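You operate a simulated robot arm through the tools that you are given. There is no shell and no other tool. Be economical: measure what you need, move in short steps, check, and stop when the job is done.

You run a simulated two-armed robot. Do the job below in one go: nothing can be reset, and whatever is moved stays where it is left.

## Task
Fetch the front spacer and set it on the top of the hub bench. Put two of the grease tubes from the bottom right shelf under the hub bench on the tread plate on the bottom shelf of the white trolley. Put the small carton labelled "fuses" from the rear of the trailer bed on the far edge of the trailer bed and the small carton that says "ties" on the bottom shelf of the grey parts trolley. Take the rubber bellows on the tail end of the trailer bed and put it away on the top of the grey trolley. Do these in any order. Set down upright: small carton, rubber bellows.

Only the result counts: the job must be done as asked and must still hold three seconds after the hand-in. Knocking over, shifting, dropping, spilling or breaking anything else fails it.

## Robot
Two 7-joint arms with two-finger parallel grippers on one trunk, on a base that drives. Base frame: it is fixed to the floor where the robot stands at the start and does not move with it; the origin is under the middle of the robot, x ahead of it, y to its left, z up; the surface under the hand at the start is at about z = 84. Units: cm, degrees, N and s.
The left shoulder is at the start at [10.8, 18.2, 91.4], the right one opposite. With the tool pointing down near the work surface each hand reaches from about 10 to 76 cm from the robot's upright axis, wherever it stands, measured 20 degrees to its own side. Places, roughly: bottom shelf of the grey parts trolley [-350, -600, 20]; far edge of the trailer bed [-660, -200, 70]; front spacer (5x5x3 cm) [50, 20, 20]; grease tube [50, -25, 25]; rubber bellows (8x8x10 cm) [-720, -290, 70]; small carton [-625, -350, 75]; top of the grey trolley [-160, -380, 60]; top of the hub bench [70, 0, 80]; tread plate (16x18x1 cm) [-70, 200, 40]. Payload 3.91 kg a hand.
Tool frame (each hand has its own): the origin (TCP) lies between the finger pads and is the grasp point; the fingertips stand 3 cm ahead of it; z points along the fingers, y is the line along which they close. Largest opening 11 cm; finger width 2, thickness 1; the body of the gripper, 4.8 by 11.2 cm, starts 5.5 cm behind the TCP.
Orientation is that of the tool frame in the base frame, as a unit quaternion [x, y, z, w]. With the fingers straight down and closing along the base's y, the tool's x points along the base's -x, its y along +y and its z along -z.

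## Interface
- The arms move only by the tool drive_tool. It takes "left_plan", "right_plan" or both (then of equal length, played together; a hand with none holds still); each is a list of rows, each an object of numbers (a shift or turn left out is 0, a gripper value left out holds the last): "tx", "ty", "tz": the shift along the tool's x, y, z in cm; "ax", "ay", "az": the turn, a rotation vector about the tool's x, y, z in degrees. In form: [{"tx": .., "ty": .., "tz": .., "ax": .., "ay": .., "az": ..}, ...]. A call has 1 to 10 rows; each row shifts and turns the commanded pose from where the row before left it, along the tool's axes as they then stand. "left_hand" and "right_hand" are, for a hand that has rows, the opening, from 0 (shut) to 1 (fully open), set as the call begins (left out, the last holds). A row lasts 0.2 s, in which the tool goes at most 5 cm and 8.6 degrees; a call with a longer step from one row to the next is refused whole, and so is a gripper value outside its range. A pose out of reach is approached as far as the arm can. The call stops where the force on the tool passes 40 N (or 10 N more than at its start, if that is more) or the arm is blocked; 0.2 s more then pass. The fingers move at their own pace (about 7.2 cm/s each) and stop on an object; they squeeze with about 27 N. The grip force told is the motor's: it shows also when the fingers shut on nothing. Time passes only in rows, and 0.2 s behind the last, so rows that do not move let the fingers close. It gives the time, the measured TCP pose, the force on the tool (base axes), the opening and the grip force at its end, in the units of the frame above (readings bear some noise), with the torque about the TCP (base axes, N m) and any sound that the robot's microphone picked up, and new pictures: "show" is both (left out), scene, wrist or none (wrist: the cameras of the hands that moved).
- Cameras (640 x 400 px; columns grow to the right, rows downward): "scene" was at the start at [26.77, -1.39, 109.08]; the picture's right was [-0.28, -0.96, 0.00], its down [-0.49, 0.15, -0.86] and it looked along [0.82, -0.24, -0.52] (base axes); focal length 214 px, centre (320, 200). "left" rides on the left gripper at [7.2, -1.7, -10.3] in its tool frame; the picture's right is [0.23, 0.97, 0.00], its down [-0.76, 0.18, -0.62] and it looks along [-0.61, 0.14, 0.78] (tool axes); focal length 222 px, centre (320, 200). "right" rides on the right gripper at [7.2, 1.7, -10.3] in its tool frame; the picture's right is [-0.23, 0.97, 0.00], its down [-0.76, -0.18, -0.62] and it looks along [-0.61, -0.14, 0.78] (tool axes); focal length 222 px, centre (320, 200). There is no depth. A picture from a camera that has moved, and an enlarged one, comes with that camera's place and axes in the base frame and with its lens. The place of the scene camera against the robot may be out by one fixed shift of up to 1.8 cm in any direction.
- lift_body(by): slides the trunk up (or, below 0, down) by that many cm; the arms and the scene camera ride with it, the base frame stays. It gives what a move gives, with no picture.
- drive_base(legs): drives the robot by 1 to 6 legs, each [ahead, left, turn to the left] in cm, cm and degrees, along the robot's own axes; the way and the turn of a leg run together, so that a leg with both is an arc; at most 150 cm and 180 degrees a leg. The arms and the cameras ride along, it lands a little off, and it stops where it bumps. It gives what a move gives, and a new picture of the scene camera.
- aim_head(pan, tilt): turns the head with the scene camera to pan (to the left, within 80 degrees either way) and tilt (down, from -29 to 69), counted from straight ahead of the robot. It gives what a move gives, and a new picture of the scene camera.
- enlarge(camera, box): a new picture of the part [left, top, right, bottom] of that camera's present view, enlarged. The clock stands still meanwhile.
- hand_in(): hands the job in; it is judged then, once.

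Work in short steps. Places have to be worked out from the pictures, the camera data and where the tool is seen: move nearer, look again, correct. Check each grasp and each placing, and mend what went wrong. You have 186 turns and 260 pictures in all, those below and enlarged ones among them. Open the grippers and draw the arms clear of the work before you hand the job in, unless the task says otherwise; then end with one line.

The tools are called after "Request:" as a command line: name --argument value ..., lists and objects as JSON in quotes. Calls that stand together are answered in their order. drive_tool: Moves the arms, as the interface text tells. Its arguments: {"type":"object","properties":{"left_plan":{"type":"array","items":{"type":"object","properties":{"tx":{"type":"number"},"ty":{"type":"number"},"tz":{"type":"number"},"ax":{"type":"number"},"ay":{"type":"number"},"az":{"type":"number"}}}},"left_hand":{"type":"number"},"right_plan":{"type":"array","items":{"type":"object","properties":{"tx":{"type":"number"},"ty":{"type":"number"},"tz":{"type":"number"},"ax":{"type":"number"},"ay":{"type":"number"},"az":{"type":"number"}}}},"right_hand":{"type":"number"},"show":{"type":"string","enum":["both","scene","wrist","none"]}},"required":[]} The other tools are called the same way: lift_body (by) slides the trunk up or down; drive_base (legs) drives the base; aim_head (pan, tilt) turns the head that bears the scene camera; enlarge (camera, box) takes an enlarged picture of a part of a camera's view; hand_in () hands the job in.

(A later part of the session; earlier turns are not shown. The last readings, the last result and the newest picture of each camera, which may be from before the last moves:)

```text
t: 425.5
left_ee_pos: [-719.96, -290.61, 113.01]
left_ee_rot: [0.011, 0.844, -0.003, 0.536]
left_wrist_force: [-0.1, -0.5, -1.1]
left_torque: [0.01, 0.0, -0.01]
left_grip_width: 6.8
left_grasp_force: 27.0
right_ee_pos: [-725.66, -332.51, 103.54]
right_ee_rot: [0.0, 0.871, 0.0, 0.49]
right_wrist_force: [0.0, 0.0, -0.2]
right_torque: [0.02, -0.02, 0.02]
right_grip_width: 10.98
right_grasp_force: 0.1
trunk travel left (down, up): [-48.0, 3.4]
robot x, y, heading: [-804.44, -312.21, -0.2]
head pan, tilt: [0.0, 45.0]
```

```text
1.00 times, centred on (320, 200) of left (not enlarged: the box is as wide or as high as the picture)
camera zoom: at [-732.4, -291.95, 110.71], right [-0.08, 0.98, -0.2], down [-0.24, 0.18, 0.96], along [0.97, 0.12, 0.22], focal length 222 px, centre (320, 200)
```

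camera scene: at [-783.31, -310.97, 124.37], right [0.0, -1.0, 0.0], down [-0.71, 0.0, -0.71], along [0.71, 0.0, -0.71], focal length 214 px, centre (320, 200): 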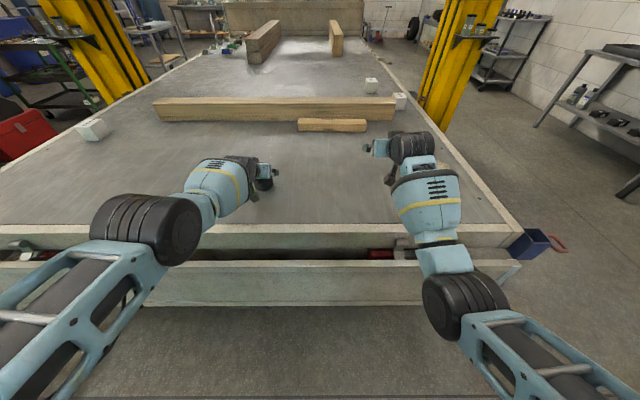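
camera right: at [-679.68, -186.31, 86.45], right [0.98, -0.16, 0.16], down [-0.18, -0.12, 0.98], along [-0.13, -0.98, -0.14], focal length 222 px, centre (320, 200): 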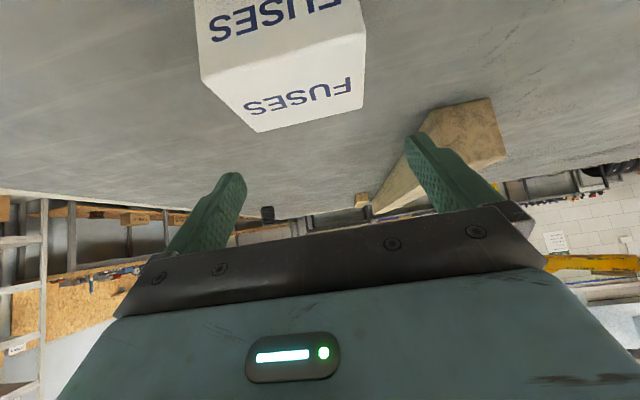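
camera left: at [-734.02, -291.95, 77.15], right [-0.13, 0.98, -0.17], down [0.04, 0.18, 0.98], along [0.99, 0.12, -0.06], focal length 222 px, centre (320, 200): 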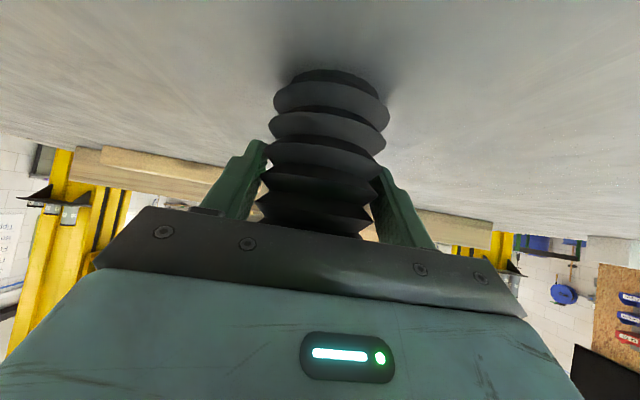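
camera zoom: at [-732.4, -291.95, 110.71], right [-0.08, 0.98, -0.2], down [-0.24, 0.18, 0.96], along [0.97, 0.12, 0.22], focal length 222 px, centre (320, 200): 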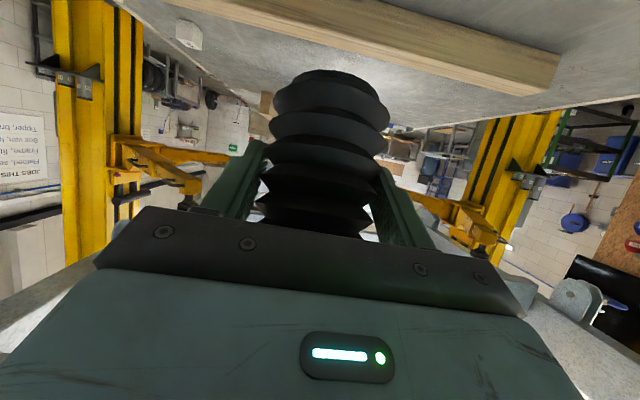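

Held; the arm pitched up as the trunk rose. I'll back away from the tail and restore the arm to a compact pose with the original pitch.

Request:
drive_base --legs '[[-28, 0, 0]]'

Request:
drive_tool --left_plan '[{"tz": -2.9, "tx": 3.1}, {"tz": -2.9, "tx": 3.1}, {"tz": -2.9, "tx": 3.1}, {"tz": -2.9, "tx": 3.1}, {"tz": -2.9, "tx": 3.1}, {"ay": 8}, {"ay": 7.7}, {}]' --show "wrist"

```text
t: 427.5
left_ee_pos: [-748.3, -290.33, 113.14]
left_ee_rot: [0.01, 0.843, -0.003, 0.537]
left_wrist_force: [-0.8, 0.0, -1.3]
left_torque: [-0.01, 0.01, 0.02]
left_grip_width: 6.84
left_grasp_force: 27.3
right_ee_pos: [-753.69, -332.13, 103.78]
right_ee_rot: [-0.002, 0.87, 0.0, 0.492]
right_wrist_force: [1.0, 1.2, 0.6]
right_torque: [-0.01, -0.04, 0.04]
right_grip_width: 10.98
right_grasp_force: 0.0
trunk travel left (down, up): [-48.0, 3.4]
robot x, y, heading: [-832.56, -311.87, -0.1]
head pan, tilt: [0.0, 45.0]
camera scene: at [-819.56, -310.83, 140.6], right [0.0, -1.0, 0.0], down [-0.71, 0.0, -0.71], along [0.71, 0.0, -0.71], focal length 214 px, centre (320, 200)
```

scene: 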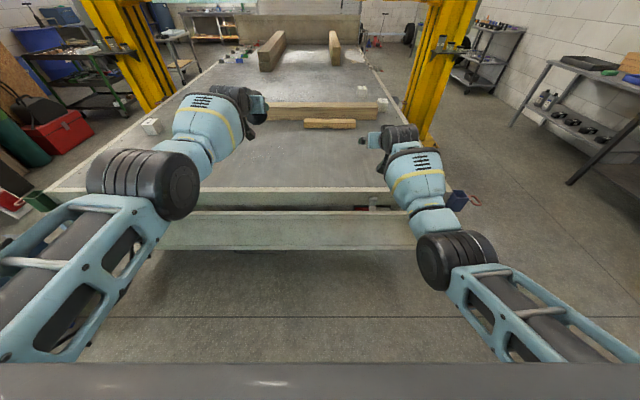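

```text
t: 429.3
left_ee_pos: [-768.03, -289.81, 105.1]
left_ee_rot: [0.01, 0.909, -0.001, 0.416]
left_wrist_force: [0.5, 0.5, -0.4]
left_torque: [-0.01, 0.01, 0.0]
left_grip_width: 6.83
left_grasp_force: 27.2
right_ee_pos: [-753.74, -332.07, 103.76]
right_ee_rot: [-0.002, 0.871, 0.001, 0.492]
right_wrist_force: [0.3, -0.2, 0.6]
right_torque: [-0.01, 0.01, -0.01]
right_grip_width: 11.02
right_grasp_force: 0.1
trunk travel left (down, up): [-48.0, 3.4]
robot x, y, heading: [-832.52, -311.95, 0.1]
head pan, tilt: [0.0, 45.0]
camera left: at [-780.49, -291.27, 106.33], right [-0.13, 0.98, -0.17], down [0.03, 0.17, 0.98], along [0.99, 0.12, -0.05], focal length 222 px, centre (320, 200)
```

left: 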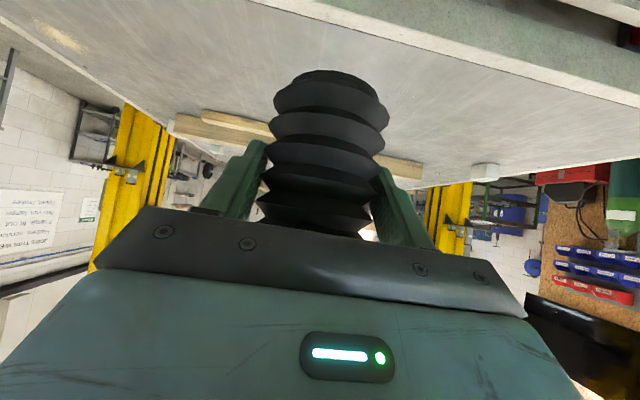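

Good. Now back to the near side for TIES: strafe along the tail, go forward, turn to face the bed.

Request:
drive_base --legs '[[0, -90, 0], [0, -88, 0], [112, 0, 0], [0, 0, 90], [0, -79, 0]]'

Request:
drive_tool --right_plan '[{"ay": 7.5}, {"ay": 7.5}, {}]' --show "none"

```text
t: 461.5
left_ee_pos: [-667.19, -433.23, 105.19]
left_ee_rot: [-0.627, 0.658, 0.29, 0.3]
left_wrist_force: [0.8, -0.2, -1.7]
left_torque: [0.0, 0.0, 0.02]
left_grip_width: 6.8
left_grasp_force: 26.8
right_ee_pos: [-624.56, -420.16, 103.76]
right_ee_rot: [-0.61, 0.622, 0.344, 0.351]
right_wrist_force: [-0.1, -0.5, 0.2]
right_torque: [0.0, 0.03, -0.03]
right_grip_width: 11.0
right_grasp_force: 0.1
trunk travel left (down, up): [-48.0, 3.4]
robot x, y, heading: [-646.8, -498.5, 88.5]
head pan, tilt: [0.0, 45.0]
camera scene: at [-646.85, -483.8, 140.61], right [1.0, -0.03, 0.0], down [-0.02, -0.71, -0.71], along [0.02, 0.71, -0.71], focal length 214 px, centre (320, 200)
```

scene: 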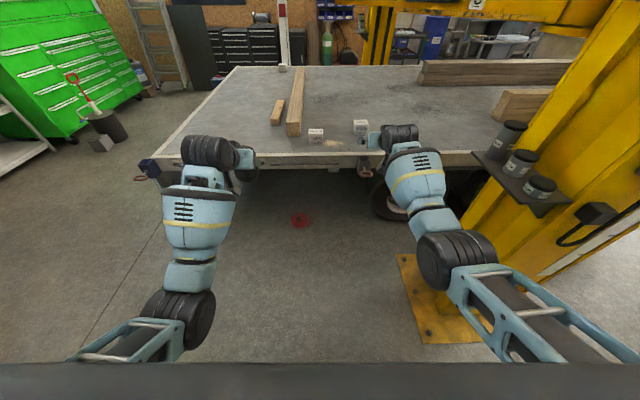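

```text
t: 462.3
left_ee_pos: [-667.14, -433.38, 105.06]
left_ee_rot: [-0.627, 0.658, 0.29, 0.299]
left_wrist_force: [0.2, -0.1, -1.6]
left_torque: [-0.02, 0.01, -0.04]
left_grip_width: 6.8
left_grasp_force: 27.5
right_ee_pos: [-624.71, -420.21, 103.8]
right_ee_rot: [-0.649, 0.663, 0.26, 0.267]
right_wrist_force: [0.2, -0.7, -0.9]
right_torque: [-0.01, 0.01, 0.01]
right_grip_width: 11.0
right_grasp_force: 0.2
trunk travel left (down, up): [-48.0, 3.4]
robot x, y, heading: [-646.5, -498.08, 88.4]
head pan, tilt: [0.0, 45.0]
```

The cup tray on the post starts at x≈-587, so there's enough clearance. I'll align for TIES (x≈-616.4) and drive in, then lower the trunk.

Request:
drive_base --legs '[[0, -9.5, 1.6], [62, 0, 0]]'

Request:
lift_body --by -13

Request:
enlarge --camera "right" --box '[0, 0, 640, 400]'

```text
t: 466.9
left_ee_pos: [-660.96, -372.05, 105.19]
left_ee_rot: [-0.641, 0.644, 0.297, 0.293]
left_wrist_force: [0.9, 1.2, -1.2]
left_torque: [0.01, -0.02, 0.0]
left_grip_width: 6.8
left_grasp_force: 27.2
right_ee_pos: [-618.92, -357.12, 103.77]
right_ee_rot: [0.663, -0.648, -0.267, -0.262]
right_wrist_force: [0.8, -0.6, -0.2]
right_torque: [0.02, 0.02, 0.01]
right_grip_width: 11.0
right_grasp_force: 0.0
trunk travel left (down, up): [-48.0, 3.4]
robot x, y, heading: [-638.22, -436.43, 91.0]
head pan, tilt: [0.0, 45.0]
camera scene: at [-638.52, -421.67, 140.61], right [1.0, 0.02, 0.0], down [0.01, -0.71, -0.71], along [-0.01, 0.71, -0.71], focal length 214 px, centre (320, 200)
```

scene: 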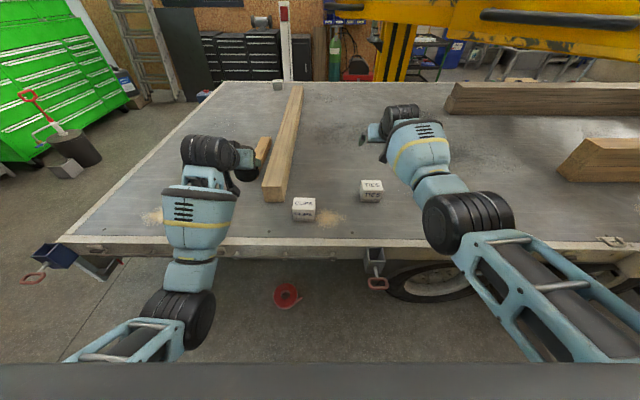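

```text
t: 468.4
left_ee_pos: [-661.08, -372.14, 92.22]
left_ee_rot: [-0.641, 0.644, 0.297, 0.293]
left_wrist_force: [-0.8, 0.9, -0.3]
left_torque: [-0.01, -0.01, 0.0]
left_grip_width: 6.8
left_grasp_force: 27.0
right_ee_pos: [-619.06, -357.05, 90.95]
right_ee_rot: [0.663, -0.648, -0.267, -0.262]
right_wrist_force: [0.6, 0.0, -0.3]
right_torque: [-0.03, 0.02, 0.01]
right_grip_width: 11.02
right_grasp_force: 0.0
trunk travel left (down, up): [-35.0, 16.4]
robot x, y, heading: [-637.8, -436.7, 91.1]
head pan, tilt: [0.0, 45.0]
```

```text
1.00 times, centred on (320, 200) of right (not enlarged: the box is as wide or as high as the picture)
camera zoom: at [-620.45, -369.54, 93.3], right [-0.98, 0.14, 0.16], down [0.17, 0.12, 0.98], along [0.12, 0.98, -0.14], focal length 222 px, centre (320, 200)
```

zoom: 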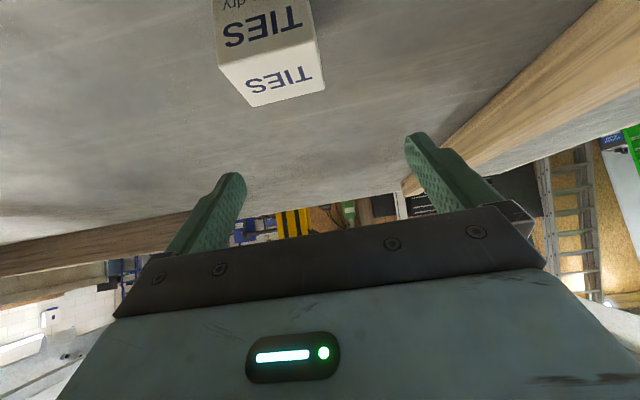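

TIES is centred at about (-616, -348). I'll move over it and part way down.

Request:
drive_tool --right_plan '[{"tz": 2.5, "tx": -2.6, "ty": -1.5}, {"tz": 2.5, "tx": -2.6, "ty": -1.5}, {"tz": 2.2, "tx": 2.1}, {"tz": 2.2, "tx": 2.1}, {"tz": 2.2, "tx": 2.1}, {}]' --right_hand 1.0 --show "wrist"

```text
t: 469.8
left_ee_pos: [-661.05, -372.12, 92.11]
left_ee_rot: [-0.641, 0.644, 0.298, 0.293]
left_wrist_force: [-0.1, -0.2, -1.3]
left_torque: [-0.02, -0.02, 0.0]
left_grip_width: 6.81
left_grasp_force: 27.0
right_ee_pos: [-615.95, -352.69, 82.79]
right_ee_rot: [0.662, -0.649, -0.267, -0.263]
right_wrist_force: [-0.2, 0.7, -0.3]
right_torque: [0.02, -0.02, 0.0]
right_grip_width: 11.0
right_grasp_force: 0.1
right hand out of reach, approached as far as the arm can: row 2, 3, 5
trunk travel left (down, up): [-35.0, 16.4]
robot x, y, heading: [-637.9, -436.76, 91.0]
head pan, tilt: [0.0, 45.0]
camera right: at [-617.33, -365.08, 85.23], right [-0.98, 0.14, 0.16], down [0.17, 0.12, 0.98], along [0.12, 0.98, -0.14], focal length 222 px, centre (320, 200)
```

right: 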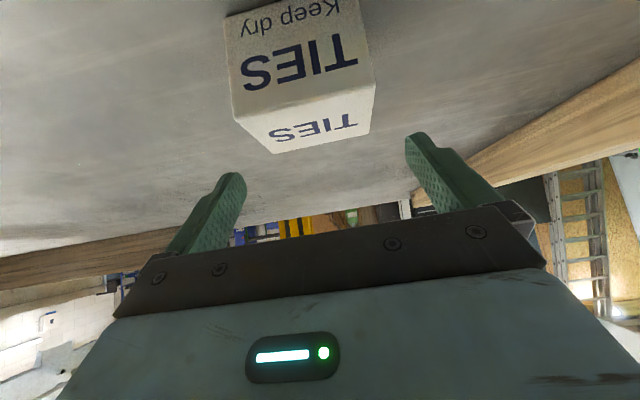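

The arm is near its reach limit. I'll drive 8 cm ahead, then bring the hand back and down onto the carton.

Request:
drive_base --legs '[[8, 0, -0.5]]'

Request:
drive_tool --right_plan '[{"tz": -1.1, "tx": 1.2}, {"tz": -1.1, "tx": 1.2}, {}]' --show "wrist"

```text
t: 470.9
left_ee_pos: [-660.44, -364.12, 92.0]
left_ee_rot: [-0.638, 0.648, 0.295, 0.294]
left_wrist_force: [-0.2, 0.8, -2.0]
left_torque: [-0.02, 0.01, 0.01]
left_grip_width: 6.83
left_grasp_force: 27.5
right_ee_pos: [-615.15, -345.12, 82.7]
right_ee_rot: [0.659, -0.653, -0.265, -0.264]
right_wrist_force: [-0.4, 0.4, 0.1]
right_torque: [0.0, 0.0, 0.02]
right_grip_width: 11.01
right_grasp_force: 0.0
trunk travel left (down, up): [-35.0, 16.4]
robot x, y, heading: [-637.84, -428.86, 90.5]
head pan, tilt: [0.0, 45.0]
camera scene: at [-638.52, -406.17, 125.4], right [1.0, 0.01, 0.0], down [0.0, -0.71, -0.71], along [0.0, 0.71, -0.71], focal length 214 px, centre (320, 200)
```

scene: 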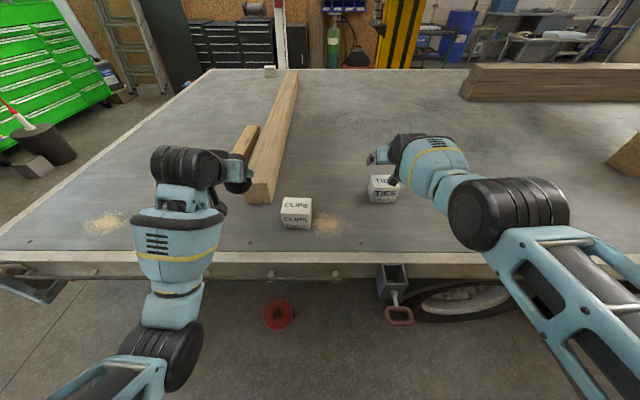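

```text
t: 471.7
left_ee_pos: [-660.53, -364.12, 92.09]
left_ee_rot: [-0.639, 0.647, 0.295, 0.293]
left_wrist_force: [0.2, 0.0, -1.0]
left_torque: [0.02, 0.01, 0.04]
left_grip_width: 6.85
left_grasp_force: 27.6
right_ee_pos: [-615.08, -345.31, 82.1]
right_ee_rot: [0.66, -0.652, -0.266, -0.263]
right_wrist_force: [0.8, -0.9, 1.1]
right_torque: [0.02, 0.01, -0.03]
right_grip_width: 11.02
right_grasp_force: 0.0
right hand out of reach, approached as far as the arm can: row 1, 2
trunk travel left (down, up): [-35.0, 16.4]
robot x, y, heading: [-638.07, -428.36, 90.5]
head pan, tilt: [0.0, 45.0]
camera right: at [-616.69, -357.72, 84.56], right [-0.98, 0.15, 0.16], down [0.18, 0.12, 0.98], along [0.13, 0.98, -0.14], focal length 222 px, centre (320, 200)
```

right: 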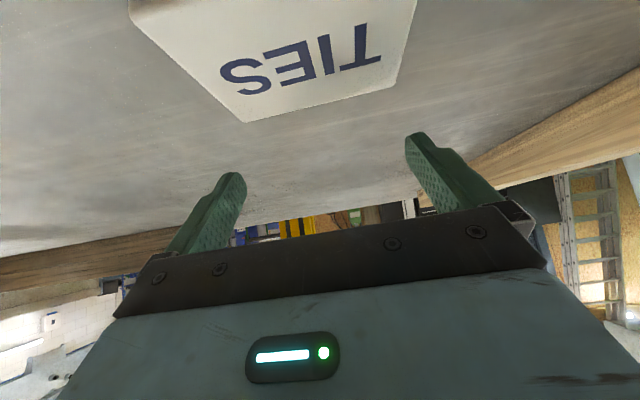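

Request:
drive_tool --right_plan '[{"tz": -1.5, "tx": 1.55, "ty": 0.3}, {"tz": -1.5, "tx": 1.55, "ty": 0.3}, {"tz": 1.5, "tx": 1.5}, {"tz": 1.5, "tx": 1.5}, {"tz": 1.5, "tx": 1.45}, {}]' --show "wrist"

```text
t: 473.1
left_ee_pos: [-660.56, -364.15, 92.09]
left_ee_rot: [-0.638, 0.648, 0.295, 0.294]
left_wrist_force: [-0.4, 0.2, -1.6]
left_torque: [0.01, 0.0, 0.01]
left_grip_width: 6.79
left_grasp_force: 27.2
right_ee_pos: [-615.87, -347.08, 75.3]
right_ee_rot: [0.659, -0.652, -0.266, -0.264]
right_wrist_force: [0.1, -0.5, 0.0]
right_torque: [-0.02, -0.02, 0.03]
right_grip_width: 11.0
right_grasp_force: 0.1
right hand out of reach, approached as far as the arm can: row 1, 2, 3, 4
trunk travel left (down, up): [-35.0, 16.4]
robot x, y, heading: [-638.03, -428.65, 90.6]
head pan, tilt: [0.0, 45.0]
camera right: at [-617.42, -359.39, 77.66], right [-0.98, 0.15, 0.16], down [0.18, 0.12, 0.98], along [0.13, 0.98, -0.14], focal length 222 px, centre (320, 200)
```

right: 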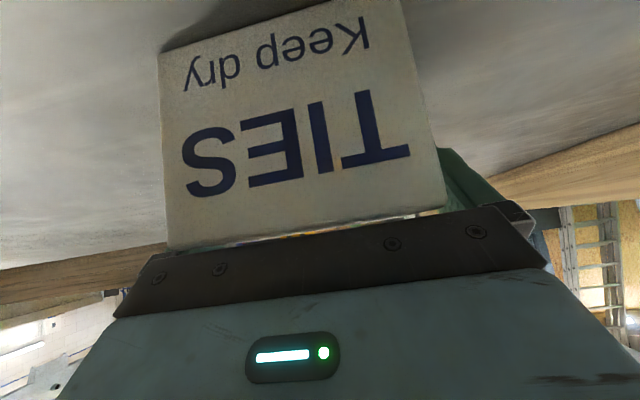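

The carton is deep between the fingers with no contact force. Close.

Request:
drive_tool --right_plan '[{}, {}, {}, {}]' --right_hand 0 --show "wrist"

```text
t: 474.1
left_ee_pos: [-660.47, -364.04, 92.06]
left_ee_rot: [-0.638, 0.647, 0.295, 0.294]
left_wrist_force: [1.1, -0.1, -0.6]
left_torque: [0.01, 0.01, 0.02]
left_grip_width: 6.81
left_grasp_force: 27.0
right_ee_pos: [-615.88, -346.99, 75.22]
right_ee_rot: [0.66, -0.652, -0.265, -0.263]
right_wrist_force: [-0.1, 0.0, -0.1]
right_torque: [0.06, -0.11, -0.02]
right_grip_width: 8.97
right_grasp_force: 26.9
trunk travel left (down, up): [-35.0, 16.4]
robot x, y, heading: [-637.73, -428.66, 90.6]
head pan, tilt: [0.0, 45.0]
camera right: at [-617.42, -359.38, 77.68], right [-0.98, 0.15, 0.16], down [0.18, 0.12, 0.98], along [0.13, 0.98, -0.14], focal length 222 px, centre (320, 200)
```

right: 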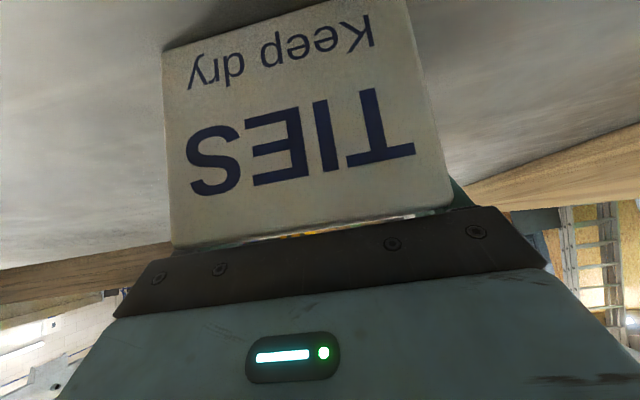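

TIES is gripped. I'll lift with the arm (up and slightly back) and check.

Request:
drive_tool --right_plan '[{"tz": -1.5, "tx": -1.5}, {"tz": -1.5, "tx": -1.5}, {"tz": -3.3, "tx": -0.4}, {"tz": -3.3, "tx": -0.4}, {"tz": -3.3, "tx": 0}, {}]' --show "both"

```text
t: 475.5
left_ee_pos: [-660.6, -364.03, 92.13]
left_ee_rot: [-0.639, 0.647, 0.295, 0.294]
left_wrist_force: [0.4, -0.3, -1.4]
left_torque: [-0.01, -0.02, 0.01]
left_grip_width: 6.82
left_grasp_force: 27.3
right_ee_pos: [-615.93, -353.19, 87.15]
right_ee_rot: [0.66, -0.652, -0.265, -0.263]
right_wrist_force: [-0.3, 0.8, -1.3]
right_torque: [0.06, 0.01, 0.01]
right_grip_width: 9.01
right_grasp_force: 26.5
trunk travel left (down, up): [-35.0, 16.4]
robot x, y, heading: [-638.07, -428.87, 90.5]
head pan, tilt: [0.0, 45.0]
camera scene: at [-638.52, -406.21, 125.41], right [1.0, 0.01, 0.0], down [0.0, -0.71, -0.71], along [0.0, 0.71, -0.71], focal length 214 px, centre (320, 200)
camera right: at [-617.32, -365.64, 89.55], right [-0.98, 0.15, 0.16], down [0.18, 0.12, 0.98], along [0.13, 0.98, -0.14], focal length 222 px, centre (320, 200)
```

scene: 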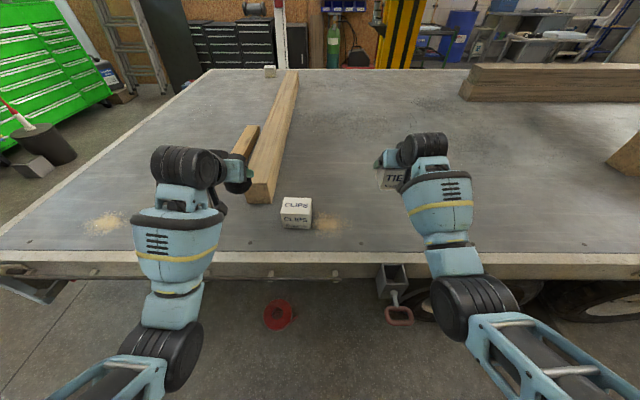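
right: 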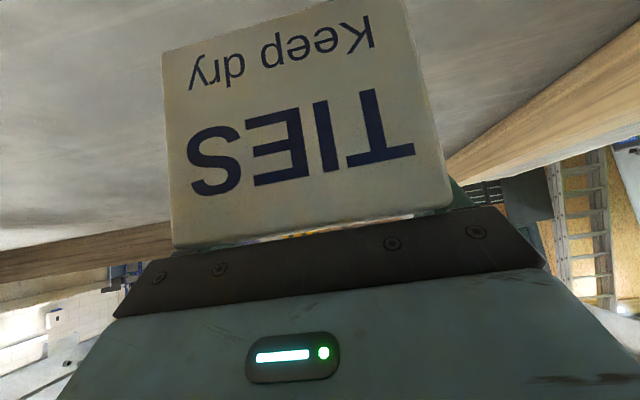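

Both objects are held. Next the grey parts trolley: back out, turn left (away from the post), and reverse along the corridor.

Request:
lift_body --by 8

Request:
drive_base --legs '[[-80, 0, -0.5], [0, 0, 90], [-145, 2, 0], [-100, 0, 0]]'

```text
t: 476.6
left_ee_pos: [-660.53, -364.12, 99.85]
left_ee_rot: [-0.639, 0.648, 0.294, 0.293]
left_wrist_force: [0.1, -0.9, -1.0]
left_torque: [-0.01, 0.02, 0.01]
left_grip_width: 6.81
left_grasp_force: 27.1
right_ee_pos: [-615.81, -353.04, 94.93]
right_ee_rot: [0.66, -0.652, -0.265, -0.263]
right_wrist_force: [0.1, 0.1, -1.5]
right_torque: [0.06, 0.01, 0.02]
right_grip_width: 8.98
right_grasp_force: 27.2
trunk travel left (down, up): [-43.0, 8.4]
robot x, y, heading: [-638.24, -428.83, 90.5]
head pan, tilt: [0.0, 45.0]
```

```text
t: 496.2
left_ee_pos: [-460.99, -543.35, 100.13]
left_ee_rot: [0.907, -0.041, -0.418, -0.015]
left_wrist_force: [0.1, -0.3, -1.8]
left_torque: [0.05, 0.03, 0.0]
left_grip_width: 6.83
left_grasp_force: 27.2
right_ee_pos: [-468.64, -498.06, 95.18]
right_ee_rot: [0.927, -0.031, -0.374, -0.013]
right_wrist_force: [-0.2, 0.7, -1.8]
right_torque: [-0.02, 0.04, 0.0]
right_grip_width: 8.98
right_grasp_force: 27.2
trunk travel left (down, up): [-43.0, 8.4]
robot x, y, heading: [-395.03, -525.79, 175.9]
head pan, tilt: [0.0, 45.0]
camera scene: at [-413.24, -523.45, 134.43], right [0.07, 1.0, 0.0], down [0.71, -0.05, -0.71], along [-0.71, 0.05, -0.71], focal length 214 px, centre (320, 200)
```

scene: 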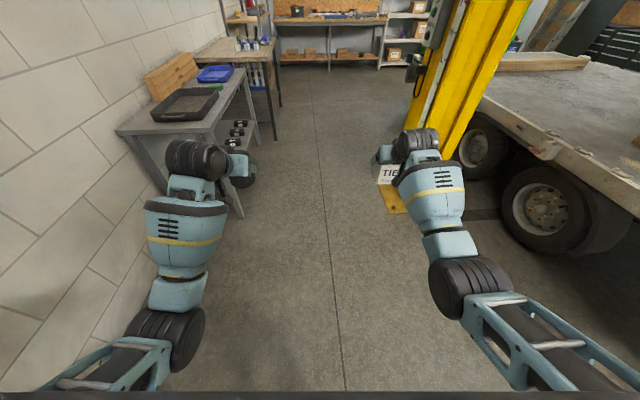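

I'm beside the parts trolley. I'll sidestep away to y≈-462, go back to x≈-352, then turn left to face it.

Request:
drive_base --legs '[[0, -64, 4], [-44, 0, 0], [0, 0, 90]]'

Request:
aim_head --pan 0 --tilt 30

```text
t: 508.3
left_ee_pos: [-325.31, -525.65, 100.08]
left_ee_rot: [0.638, 0.648, -0.29, 0.299]
left_wrist_force: [-0.3, -0.1, -0.9]
left_torque: [0.02, -0.02, 0.02]
left_grip_width: 6.78
left_grasp_force: 26.6
right_ee_pos: [-369.58, -538.08, 95.13]
right_ee_rot: [0.641, 0.67, -0.259, 0.27]
right_wrist_force: [0.5, -0.1, -0.6]
right_torque: [-0.02, 0.01, 0.04]
right_grip_width: 8.97
right_grasp_force: 27.5
trunk travel left (down, up): [-43.0, 8.4]
robot x, y, heading: [-350.01, -461.89, -87.7]
head pan, tilt: [0.0, 45.0]
camera scene: at [-349.75, -478.57, 134.42], right [-1.0, -0.04, 0.0], down [-0.03, 0.71, -0.71], along [0.03, -0.71, -0.71], focal length 214 px, centre (320, 200)
```

scene: 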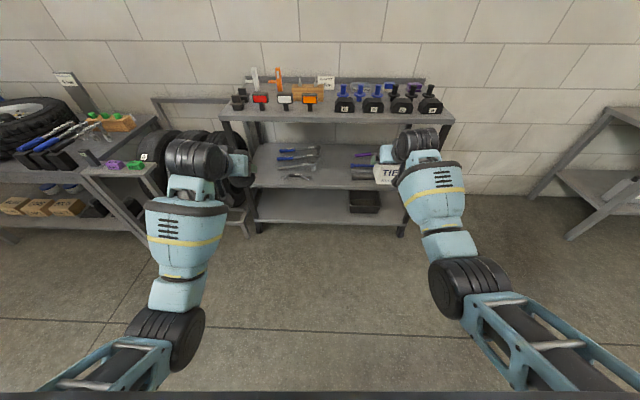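

```text
t: 509.1
left_ee_pos: [-325.43, -525.74, 99.98]
left_ee_rot: [0.637, 0.648, -0.289, 0.3]
left_wrist_force: [0.5, -0.4, -1.0]
left_torque: [0.01, 0.0, -0.01]
left_grip_width: 6.81
left_grasp_force: 26.8
right_ee_pos: [-369.64, -538.15, 95.1]
right_ee_rot: [0.642, 0.669, -0.259, 0.269]
right_wrist_force: [-0.3, 1.1, -1.8]
right_torque: [-0.05, 0.03, 0.03]
right_grip_width: 8.96
right_grasp_force: 26.9
trunk travel left (down, up): [-43.0, 8.4]
robot x, y, heading: [-350.05, -461.79, -87.7]
head pan, tilt: [0.0, 30.0]
camera scene: at [-349.72, -479.49, 136.68], right [-1.0, -0.04, 0.0], down [-0.02, 0.5, -0.87], along [0.03, -0.86, -0.5], focal length 214 px, centre (320, 200)
```

scene: 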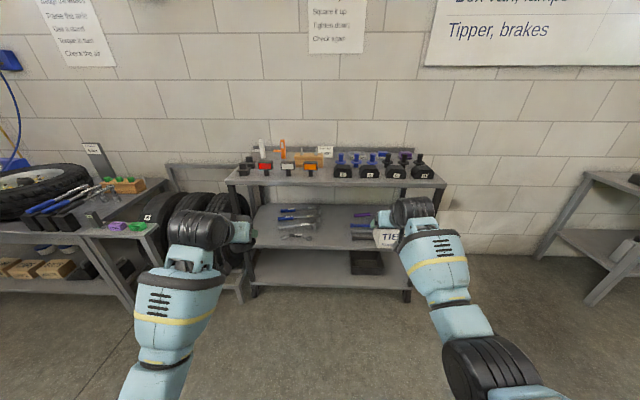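

The bottom shelf has free space at x≈-310..-365 (a bin stands at x≈-370..-393). I'll target TIES at about (-340, -585), so I'll straighten, strafe left 32, and lower the trunk.

Request:
drive_base --legs '[[0, 32, -2.3]]'

Request:
lift_body --by -22

Request:
lift_body --by -20

```text
t: 512.5
left_ee_pos: [-295.7, -525.96, 100.02]
left_ee_rot: [0.649, 0.636, -0.295, 0.294]
left_wrist_force: [-1.2, 0.4, -0.3]
left_torque: [0.0, 0.02, -0.04]
left_grip_width: 6.82
left_grasp_force: 26.9
right_ee_pos: [-340.39, -536.66, 95.17]
right_ee_rot: [0.654, 0.657, -0.265, 0.264]
right_wrist_force: [0.2, 0.8, -1.8]
right_torque: [-0.03, -0.01, -0.02]
right_grip_width: 8.98
right_grasp_force: 27.0
trunk travel left (down, up): [-43.0, 8.4]
robot x, y, heading: [-318.04, -461.27, -89.9]
head pan, tilt: [0.0, 30.0]
camera scene: at [-318.21, -478.9, 136.68], right [-1.0, 0.0, 0.0], down [0.0, 0.5, -0.87], along [0.0, -0.87, -0.5], focal length 214 px, centre (320, 200)
```

scene: 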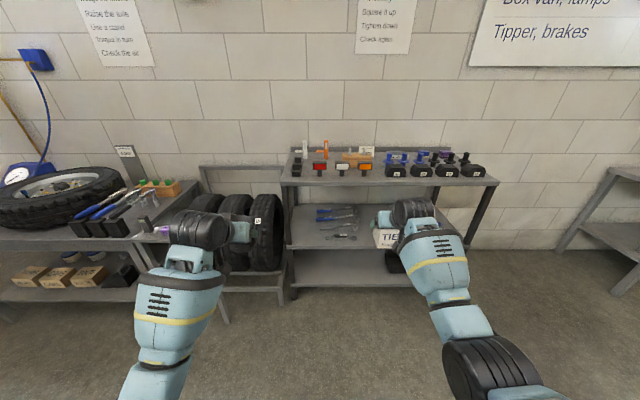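

```text
t: 514.8
left_ee_pos: [-295.61, -525.97, 78.2]
left_ee_rot: [0.649, 0.636, -0.295, 0.294]
left_wrist_force: [-0.1, 0.6, -1.2]
left_torque: [0.01, -0.02, 0.01]
left_grip_width: 6.82
left_grasp_force: 27.1
right_ee_pos: [-340.41, -536.79, 73.1]
right_ee_rot: [0.654, 0.657, -0.264, 0.265]
right_wrist_force: [-0.2, -0.4, -1.5]
right_torque: [-0.03, -0.05, 0.01]
right_grip_width: 8.95
right_grasp_force: 27.0
trunk travel left (down, up): [-21.0, 30.4]
robot x, y, heading: [-317.59, -461.19, -90.1]
head pan, tilt: [0.0, 30.0]
```

```text
t: 517.0
left_ee_pos: [-295.69, -525.97, 58.12]
left_ee_rot: [0.649, 0.636, -0.295, 0.295]
left_wrist_force: [-0.2, 0.8, -0.5]
left_torque: [0.01, 0.0, 0.04]
left_grip_width: 6.8
left_grasp_force: 27.1
right_ee_pos: [-340.19, -536.66, 53.21]
right_ee_rot: [0.654, 0.657, -0.265, 0.265]
right_wrist_force: [0.3, -0.4, -1.0]
right_torque: [-0.02, 0.0, 0.01]
right_grip_width: 8.97
right_grasp_force: 27.3
trunk travel left (down, up): [-1.0, 50.4]
robot x, y, heading: [-317.97, -460.99, -89.8]
head pan, tilt: [0.0, 30.0]
```

Now lower the right hand to about z=32 in front of the shelf and look.

Request:
drive_tool --right_plan '[{"tz": 3.0, "tx": 2.9}, {"tz": 3.0, "tx": 2.9}, {"tz": 3.0, "tx": 2.9}, {"tz": 3.0, "tx": 2.9}, {"tz": 3.0, "tx": 2.9}, {}]' --show "both"

```text
t: 518.4
left_ee_pos: [-295.59, -525.83, 58.1]
left_ee_rot: [0.65, 0.636, -0.295, 0.294]
left_wrist_force: [-0.1, -0.4, -0.9]
left_torque: [-0.02, 0.01, -0.01]
left_grip_width: 6.83
left_grasp_force: 26.7
right_ee_pos: [-340.15, -536.84, 31.96]
right_ee_rot: [0.654, 0.658, -0.263, 0.264]
right_wrist_force: [-0.8, -0.2, -1.6]
right_torque: [-0.01, -0.01, 0.01]
right_grip_width: 9.0
right_grasp_force: 26.9
trunk travel left (down, up): [-1.0, 50.4]
robot x, y, heading: [-317.63, -460.9, -90.0]
head pan, tilt: [0.0, 30.0]
camera scene: at [-318.24, -493.58, 91.62], right [-1.0, 0.0, 0.0], down [0.0, 0.5, -0.87], along [0.0, -0.87, -0.5], focal length 214 px, centre (320, 200)
camera right: at [-338.56, -524.47, 34.41], right [0.97, -0.16, 0.16], down [-0.18, -0.12, 0.98], along [-0.14, -0.98, -0.14], focal length 222 px, centre (320, 200)
```

scene: 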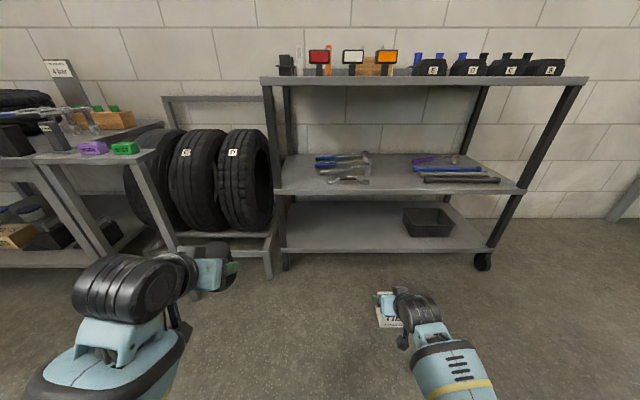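
right: 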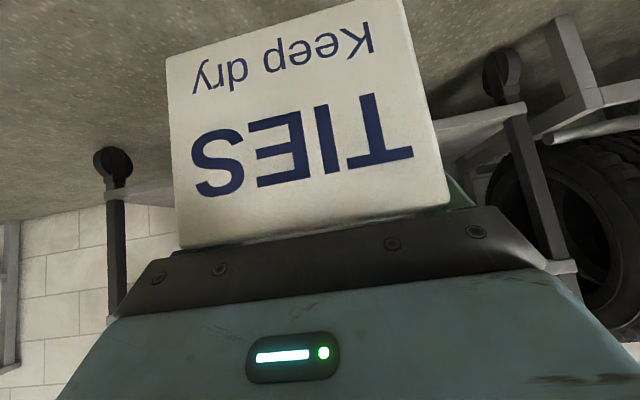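

Refined: bottom shelf top at z≈20.5, front edge y≈-570, middle shelf at z≈51. I'll drive ahead 26 cm, keeping the left hand clear of the tyres, then extend the right arm.

Request:
drive_base --legs '[[26, 0, 0]]'

Request:
drive_tool --right_plan '[{"tz": 2.78, "tx": -2.88}, {"tz": 2.78, "tx": -2.88}, {"tz": 2.78, "tx": -2.88}, {"tz": 2.78, "tx": -2.88}, {"tz": 2.78, "tx": -2.88}, {}]' --show "both"

```text
t: 520.3
left_ee_pos: [-295.55, -551.77, 58.11]
left_ee_rot: [0.649, 0.637, -0.295, 0.294]
left_wrist_force: [0.5, -0.5, -1.2]
left_torque: [0.01, -0.01, 0.02]
left_grip_width: 6.82
left_grasp_force: 26.9
right_ee_pos: [-340.11, -562.81, 31.94]
right_ee_rot: [0.653, 0.658, -0.264, 0.265]
right_wrist_force: [0.1, -0.5, -2.1]
right_torque: [-0.02, 0.01, -0.03]
right_grip_width: 8.97
right_grasp_force: 27.3
trunk travel left (down, up): [-1.0, 50.4]
robot x, y, heading: [-317.59, -486.84, -90.1]
head pan, tilt: [0.0, 30.0]
camera scene: at [-318.19, -519.44, 91.62], right [-1.0, 0.0, 0.0], down [0.0, 0.5, -0.87], along [0.0, -0.87, -0.5], focal length 214 px, centre (320, 200)
```

scene: 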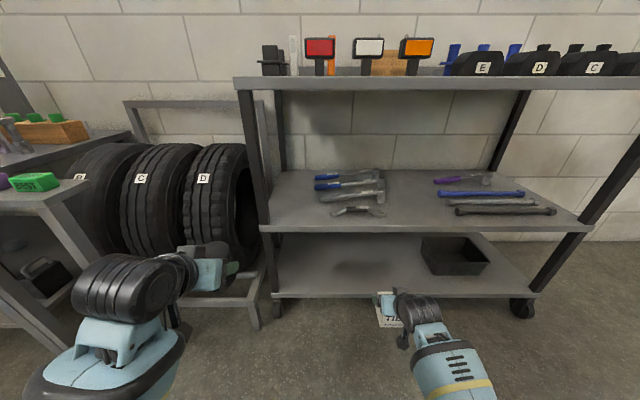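

```text
t: 521.7
left_ee_pos: [-295.54, -551.69, 58.23]
left_ee_rot: [0.649, 0.637, -0.295, 0.294]
left_wrist_force: [-0.8, 0.8, -1.2]
left_torque: [-0.01, -0.02, 0.0]
left_grip_width: 6.83
left_grasp_force: 27.1
right_ee_pos: [-340.16, -573.79, 33.85]
right_ee_rot: [0.654, 0.658, -0.264, 0.264]
right_wrist_force: [-0.5, -0.4, -1.0]
right_torque: [-0.04, 0.01, -0.02]
right_grip_width: 8.98
right_grasp_force: 27.0
right hand out of reach, approached as far as the arm can: row 3, 4, 5
trunk travel left (down, up): [-1.0, 50.4]
robot x, y, heading: [-317.86, -487.15, -90.2]
head pan, tilt: [0.0, 30.0]
camera scene: at [-318.19, -519.44, 91.62], right [-1.0, 0.0, 0.0], down [0.0, 0.5, -0.87], along [0.0, -0.87, -0.5], focal length 214 px, centre (320, 200)
camera right: at [-338.48, -561.41, 36.32], right [0.97, -0.16, 0.16], down [-0.18, -0.12, 0.98], along [-0.14, -0.98, -0.14], focal length 222 px, centre (320, 200)
```

scene: 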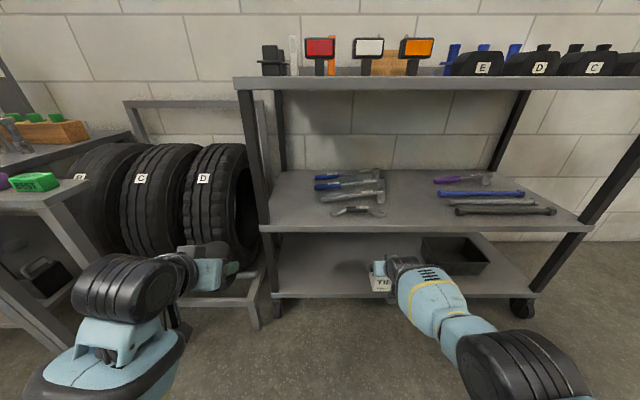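
right: 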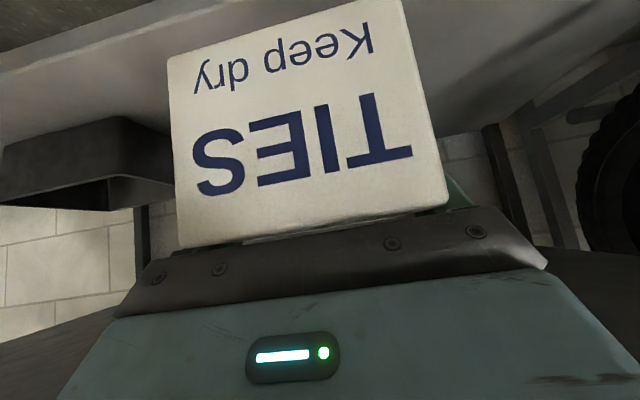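

The arm is at its reach limit. I'll pull the left hand back 10 cm for clearance, retract the right command a little, then drive 10 cm nearer.

Request:
drive_tool --left_plan '[{"tz": -2.5, "tx": 2.2}, {"tz": -2.5, "tx": 2.2}, {"tz": -2.5, "tx": 2.2}, {}]' --right_plan '[{"tz": -2.1, "tx": 2.15}, {"tz": -2.1, "tx": 2.15}, {"tz": -2.1, "tx": 2.15}, {}]' --show "none"

Request:
drive_base --legs '[[11, 0, 0]]'

```text
t: 522.7
left_ee_pos: [-295.5, -542.04, 57.9]
left_ee_rot: [0.649, 0.637, -0.294, 0.294]
left_wrist_force: [0.6, -0.3, -0.8]
left_torque: [0.05, 0.04, -0.03]
left_grip_width: 6.8
left_grasp_force: 26.5
left hand out of reach, approached as far as the arm can: row 3
right_ee_pos: [-339.61, -564.69, 33.68]
right_ee_rot: [0.653, 0.659, -0.263, 0.264]
right_wrist_force: [-0.1, 0.1, -1.7]
right_torque: [-0.06, 0.02, 0.0]
right_grip_width: 9.0
right_grasp_force: 27.3
trunk travel left (down, up): [-1.0, 50.4]
robot x, y, heading: [-317.72, -487.19, -89.8]
head pan, tilt: [0.0, 30.0]
```

```text
t: 523.9
left_ee_pos: [-295.35, -552.66, 57.86]
left_ee_rot: [0.649, 0.637, -0.295, 0.294]
left_wrist_force: [0.5, -0.3, -0.3]
left_torque: [0.01, 0.0, -0.01]
left_grip_width: 6.83
left_grasp_force: 27.2
right_ee_pos: [-339.6, -575.52, 33.6]
right_ee_rot: [0.655, 0.657, -0.265, 0.264]
right_wrist_force: [0.1, -0.5, -1.9]
right_torque: [-0.03, -0.02, -0.01]
right_grip_width: 8.98
right_grasp_force: 27.0
trunk travel left (down, up): [-1.0, 50.4]
robot x, y, heading: [-317.71, -497.81, -89.8]
head pan, tilt: [0.0, 30.0]
camera scene: at [-318.18, -530.2, 91.62], right [-1.0, 0.0, 0.0], down [0.0, 0.5, -0.87], along [0.0, -0.87, -0.5], focal length 214 px, centre (320, 200)
```

scene: 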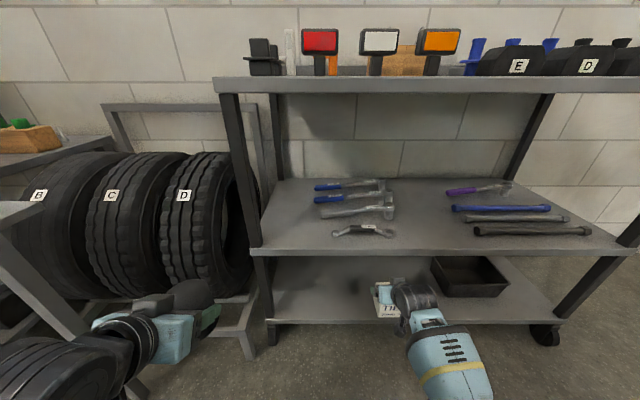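

Front edge is at y≈-572. I'll advance the right hand 7 cm, then descend.

Request:
drive_tool --right_plan '[{"tz": 2.43, "tx": -2.5}, {"tz": 2.43, "tx": -2.5}, {"tz": 1.44, "tx": 1.4}, {"tz": 1.44, "tx": 1.4}, {"tz": 0.72, "tx": 0.7}, {}]' --show "both"

```text
t: 525.2
left_ee_pos: [-295.42, -552.72, 57.95]
left_ee_rot: [0.65, 0.636, -0.295, 0.293]
left_wrist_force: [0.7, -0.4, -1.8]
left_torque: [0.02, 0.02, 0.01]
left_grip_width: 6.82
left_grasp_force: 27.3
right_ee_pos: [-339.81, -582.08, 28.98]
right_ee_rot: [0.654, 0.658, -0.264, 0.265]
right_wrist_force: [0.0, -0.1, -2.2]
right_torque: [0.0, 0.0, 0.01]
right_grip_width: 8.95
right_grasp_force: 26.6
right hand out of reach, approached as far as the arm can: row 4, 5
trunk travel left (down, up): [-1.0, 50.4]
robot x, y, heading: [-317.58, -497.91, -89.9]
head pan, tilt: [0.0, 30.0]
camera scene: at [-318.18, -530.19, 91.62], right [-1.0, 0.0, 0.0], down [0.0, 0.5, -0.87], along [0.0, -0.87, -0.5], focal length 214 px, centre (320, 200)
camera right: at [-338.15, -569.58, 31.41], right [0.97, -0.16, 0.16], down [-0.18, -0.12, 0.98], along [-0.14, -0.98, -0.14], focal length 222 px, centre (320, 200)
```

scene: 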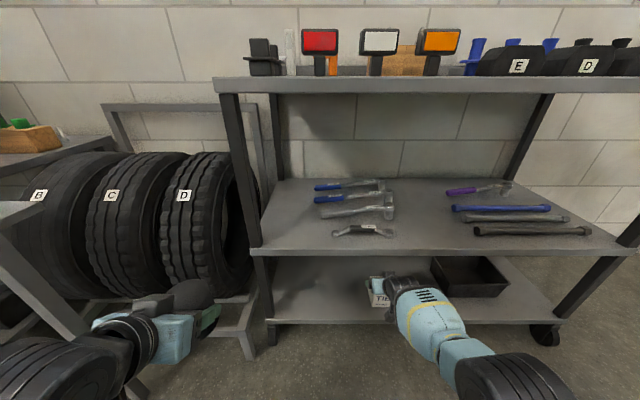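
right: 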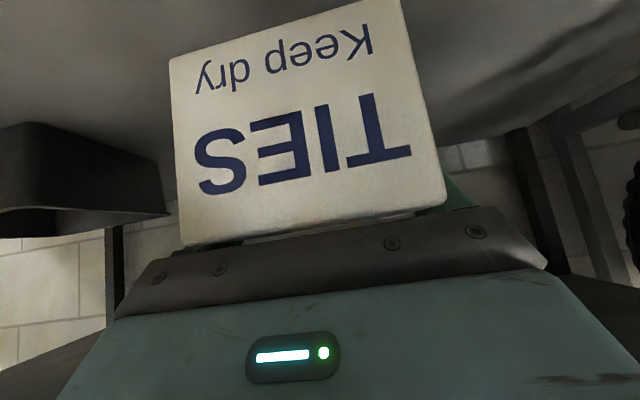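

Close to the reach limit again, so I'll drive 4 cm more, then lower while drawing the hand back 3 cm.

Request:
drive_base --legs '[[4, 0, 0]]'

Request:
drive_tool --right_plan '[{"tz": -0.7, "tx": 0.72}, {"tz": -0.7, "tx": 0.72}, {"tz": -0.7, "tx": 0.72}, {"tz": 0.72, "tx": 0.7}, {"tz": 0.72, "tx": 0.7}, {}]' --show "none"

```text
t: 526.1
left_ee_pos: [-295.57, -556.7, 57.85]
left_ee_rot: [0.649, 0.637, -0.294, 0.294]
left_wrist_force: [1.0, 0.6, -1.1]
left_torque: [-0.01, 0.01, -0.02]
left_grip_width: 6.81
left_grasp_force: 27.7
right_ee_pos: [-339.65, -585.97, 28.85]
right_ee_rot: [0.654, 0.658, -0.264, 0.265]
right_wrist_force: [-0.5, -0.7, -1.9]
right_torque: [-0.05, 0.0, -0.02]
right_grip_width: 8.98
right_grasp_force: 27.0
trunk travel left (down, up): [-1.0, 50.4]
robot x, y, heading: [-317.96, -501.66, -90.1]
head pan, tilt: [0.0, 30.0]
camera scene: at [-318.18, -534.19, 91.62], right [-1.0, 0.0, 0.0], down [0.0, 0.5, -0.87], along [0.0, -0.87, -0.5], focal length 214 px, centre (320, 200)
```

scene: 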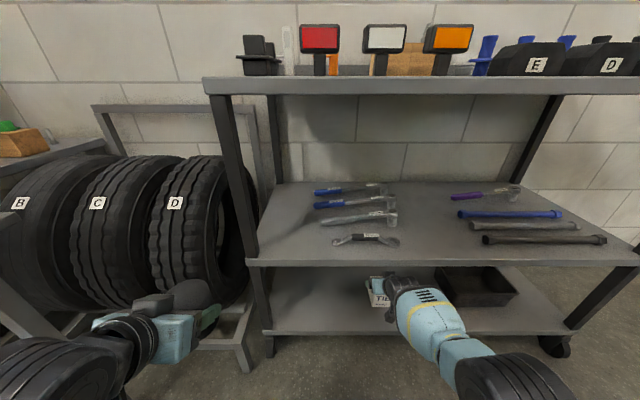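

```text
t: 527.5
left_ee_pos: [-295.32, -556.69, 57.95]
left_ee_rot: [0.649, 0.637, -0.294, 0.294]
left_wrist_force: [-0.2, -0.1, -1.6]
left_torque: [-0.01, 0.01, 0.0]
left_grip_width: 6.82
left_grasp_force: 27.1
right_ee_pos: [-339.78, -583.0, 26.94]
right_ee_rot: [0.654, 0.658, -0.264, 0.265]
right_wrist_force: [0.7, -0.7, -0.9]
right_torque: [0.0, 0.01, -0.03]
right_grip_width: 8.97
right_grasp_force: 27.1
trunk travel left (down, up): [-1.0, 50.4]
robot x, y, heading: [-317.9, -502.11, -90.0]
head pan, tilt: [0.0, 30.0]
```

Now fine steps down to contact.

Request:
drive_tool --right_plan '[{"tz": 0.36, "tx": 0.35}, {"tz": 0.36, "tx": 0.35}, {"tz": 0.22, "tx": 0.21}, {}]' --show "none"

```text
t: 528.5
left_ee_pos: [-295.51, -556.74, 57.79]
left_ee_rot: [0.65, 0.636, -0.295, 0.294]
left_wrist_force: [-0.1, 0.1, -1.3]
left_torque: [0.02, -0.01, 0.0]
left_grip_width: 6.82
left_grasp_force: 27.5
right_ee_pos: [-339.64, -582.87, 25.63]
right_ee_rot: [0.654, 0.658, -0.264, 0.265]
right_wrist_force: [-0.5, 0.1, -2.0]
right_torque: [-0.04, 0.01, -0.01]
right_grip_width: 8.99
right_grasp_force: 26.5
trunk travel left (down, up): [-1.0, 50.4]
robot x, y, heading: [-317.44, -501.71, -90.1]
head pan, tilt: [0.0, 30.0]
```

Request:
drive_tool --right_plan '[{"tz": 0.22, "tx": 0.21}, {"tz": 0.22, "tx": 0.21}, {"tz": 0.15, "tx": 0.14}, {}]' --show "wrist"

```text
t: 529.5
left_ee_pos: [-295.53, -556.69, 57.76]
left_ee_rot: [0.649, 0.636, -0.295, 0.295]
left_wrist_force: [0.6, -0.5, -0.9]
left_torque: [-0.02, 0.01, 0.01]
left_grip_width: 6.8
left_grasp_force: 26.6
right_ee_pos: [-339.77, -582.83, 24.79]
right_ee_rot: [0.653, 0.659, -0.263, 0.265]
right_wrist_force: [-0.1, 0.6, -1.5]
right_torque: [-0.04, -0.04, 0.01]
right_grip_width: 8.99
right_grasp_force: 26.9
trunk travel left (down, up): [-1.0, 50.4]
robot x, y, heading: [-317.91, -501.97, -90.0]
head pan, tilt: [0.0, 30.0]
camera right: at [-338.19, -570.45, 27.27], right [0.97, -0.16, 0.16], down [-0.18, -0.12, 0.98], along [-0.14, -0.98, -0.14], focal length 222 px, centre (320, 200)
```

right: 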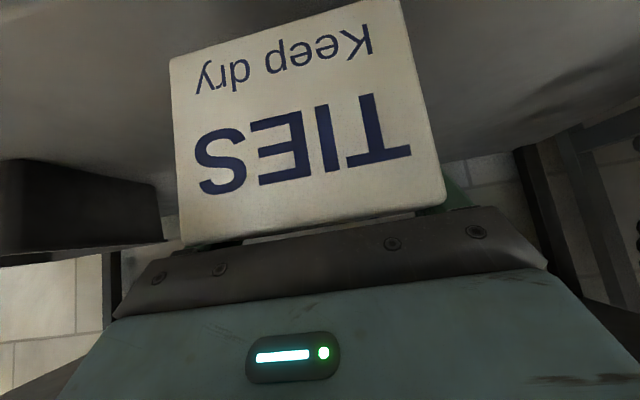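

Request:
drive_tool --right_plan '[{"tz": 0.22, "tx": 0.21}, {"tz": 0.22, "tx": 0.21}, {}]' --show "none"

```text
t: 530.3
left_ee_pos: [-295.39, -556.68, 57.78]
left_ee_rot: [0.65, 0.637, -0.294, 0.293]
left_wrist_force: [0.8, 0.2, -1.6]
left_torque: [0.04, -0.02, -0.03]
left_grip_width: 6.79
left_grasp_force: 26.8
right_ee_pos: [-339.83, -582.84, 24.19]
right_ee_rot: [0.654, 0.658, -0.264, 0.264]
right_wrist_force: [-0.3, 0.4, -2.3]
right_torque: [-0.04, -0.04, -0.02]
right_grip_width: 8.97
right_grasp_force: 26.9
trunk travel left (down, up): [-1.0, 50.4]
robot x, y, heading: [-317.92, -502.24, -90.0]
head pan, tilt: [0.0, 30.0]
```

Request:
drive_tool --right_plan '[{"tz": 0.22, "tx": 0.21}, {"tz": 0.22, "tx": 0.21}, {}]' --show "none"

```text
t: 531.1
left_ee_pos: [-295.41, -556.7, 57.92]
left_ee_rot: [0.649, 0.637, -0.295, 0.295]
left_wrist_force: [0.2, 0.7, -1.6]
left_torque: [0.0, 0.02, 0.01]
left_grip_width: 6.81
left_grasp_force: 27.3
right_ee_pos: [-339.86, -582.77, 23.97]
right_ee_rot: [0.654, 0.658, -0.263, 0.265]
right_wrist_force: [0.0, 0.3, -1.4]
right_torque: [-0.05, 0.03, -0.01]
right_grip_width: 8.96
right_grasp_force: 27.3
right hand out of reach, approached as far as the arm can: row 2
trunk travel left (down, up): [-1.0, 50.4]
robot x, y, heading: [-317.64, -501.95, -90.1]
head pan, tilt: [0.0, 30.0]
```

The arm is at its limit again. I'll use the last trunk travel (-0.9) to finish the descent.

Request:
lift_body --by -0.9

```text
t: 531.7
left_ee_pos: [-295.47, -556.76, 57.05]
left_ee_rot: [0.65, 0.636, -0.295, 0.294]
left_wrist_force: [-0.4, -0.3, -0.6]
left_torque: [0.0, -0.03, 0.01]
left_grip_width: 6.81
left_grasp_force: 26.9
right_ee_pos: [-339.76, -582.81, 23.5]
right_ee_rot: [0.653, 0.659, -0.263, 0.265]
right_wrist_force: [0.1, -0.4, -2.2]
right_torque: [0.0, 0.03, 0.0]
right_grip_width: 8.96
right_grasp_force: 26.7
trunk travel left (down, up): [-0.1, 51.3]
robot x, y, heading: [-317.7, -501.69, -90.0]
head pan, tilt: [0.0, 30.0]
```

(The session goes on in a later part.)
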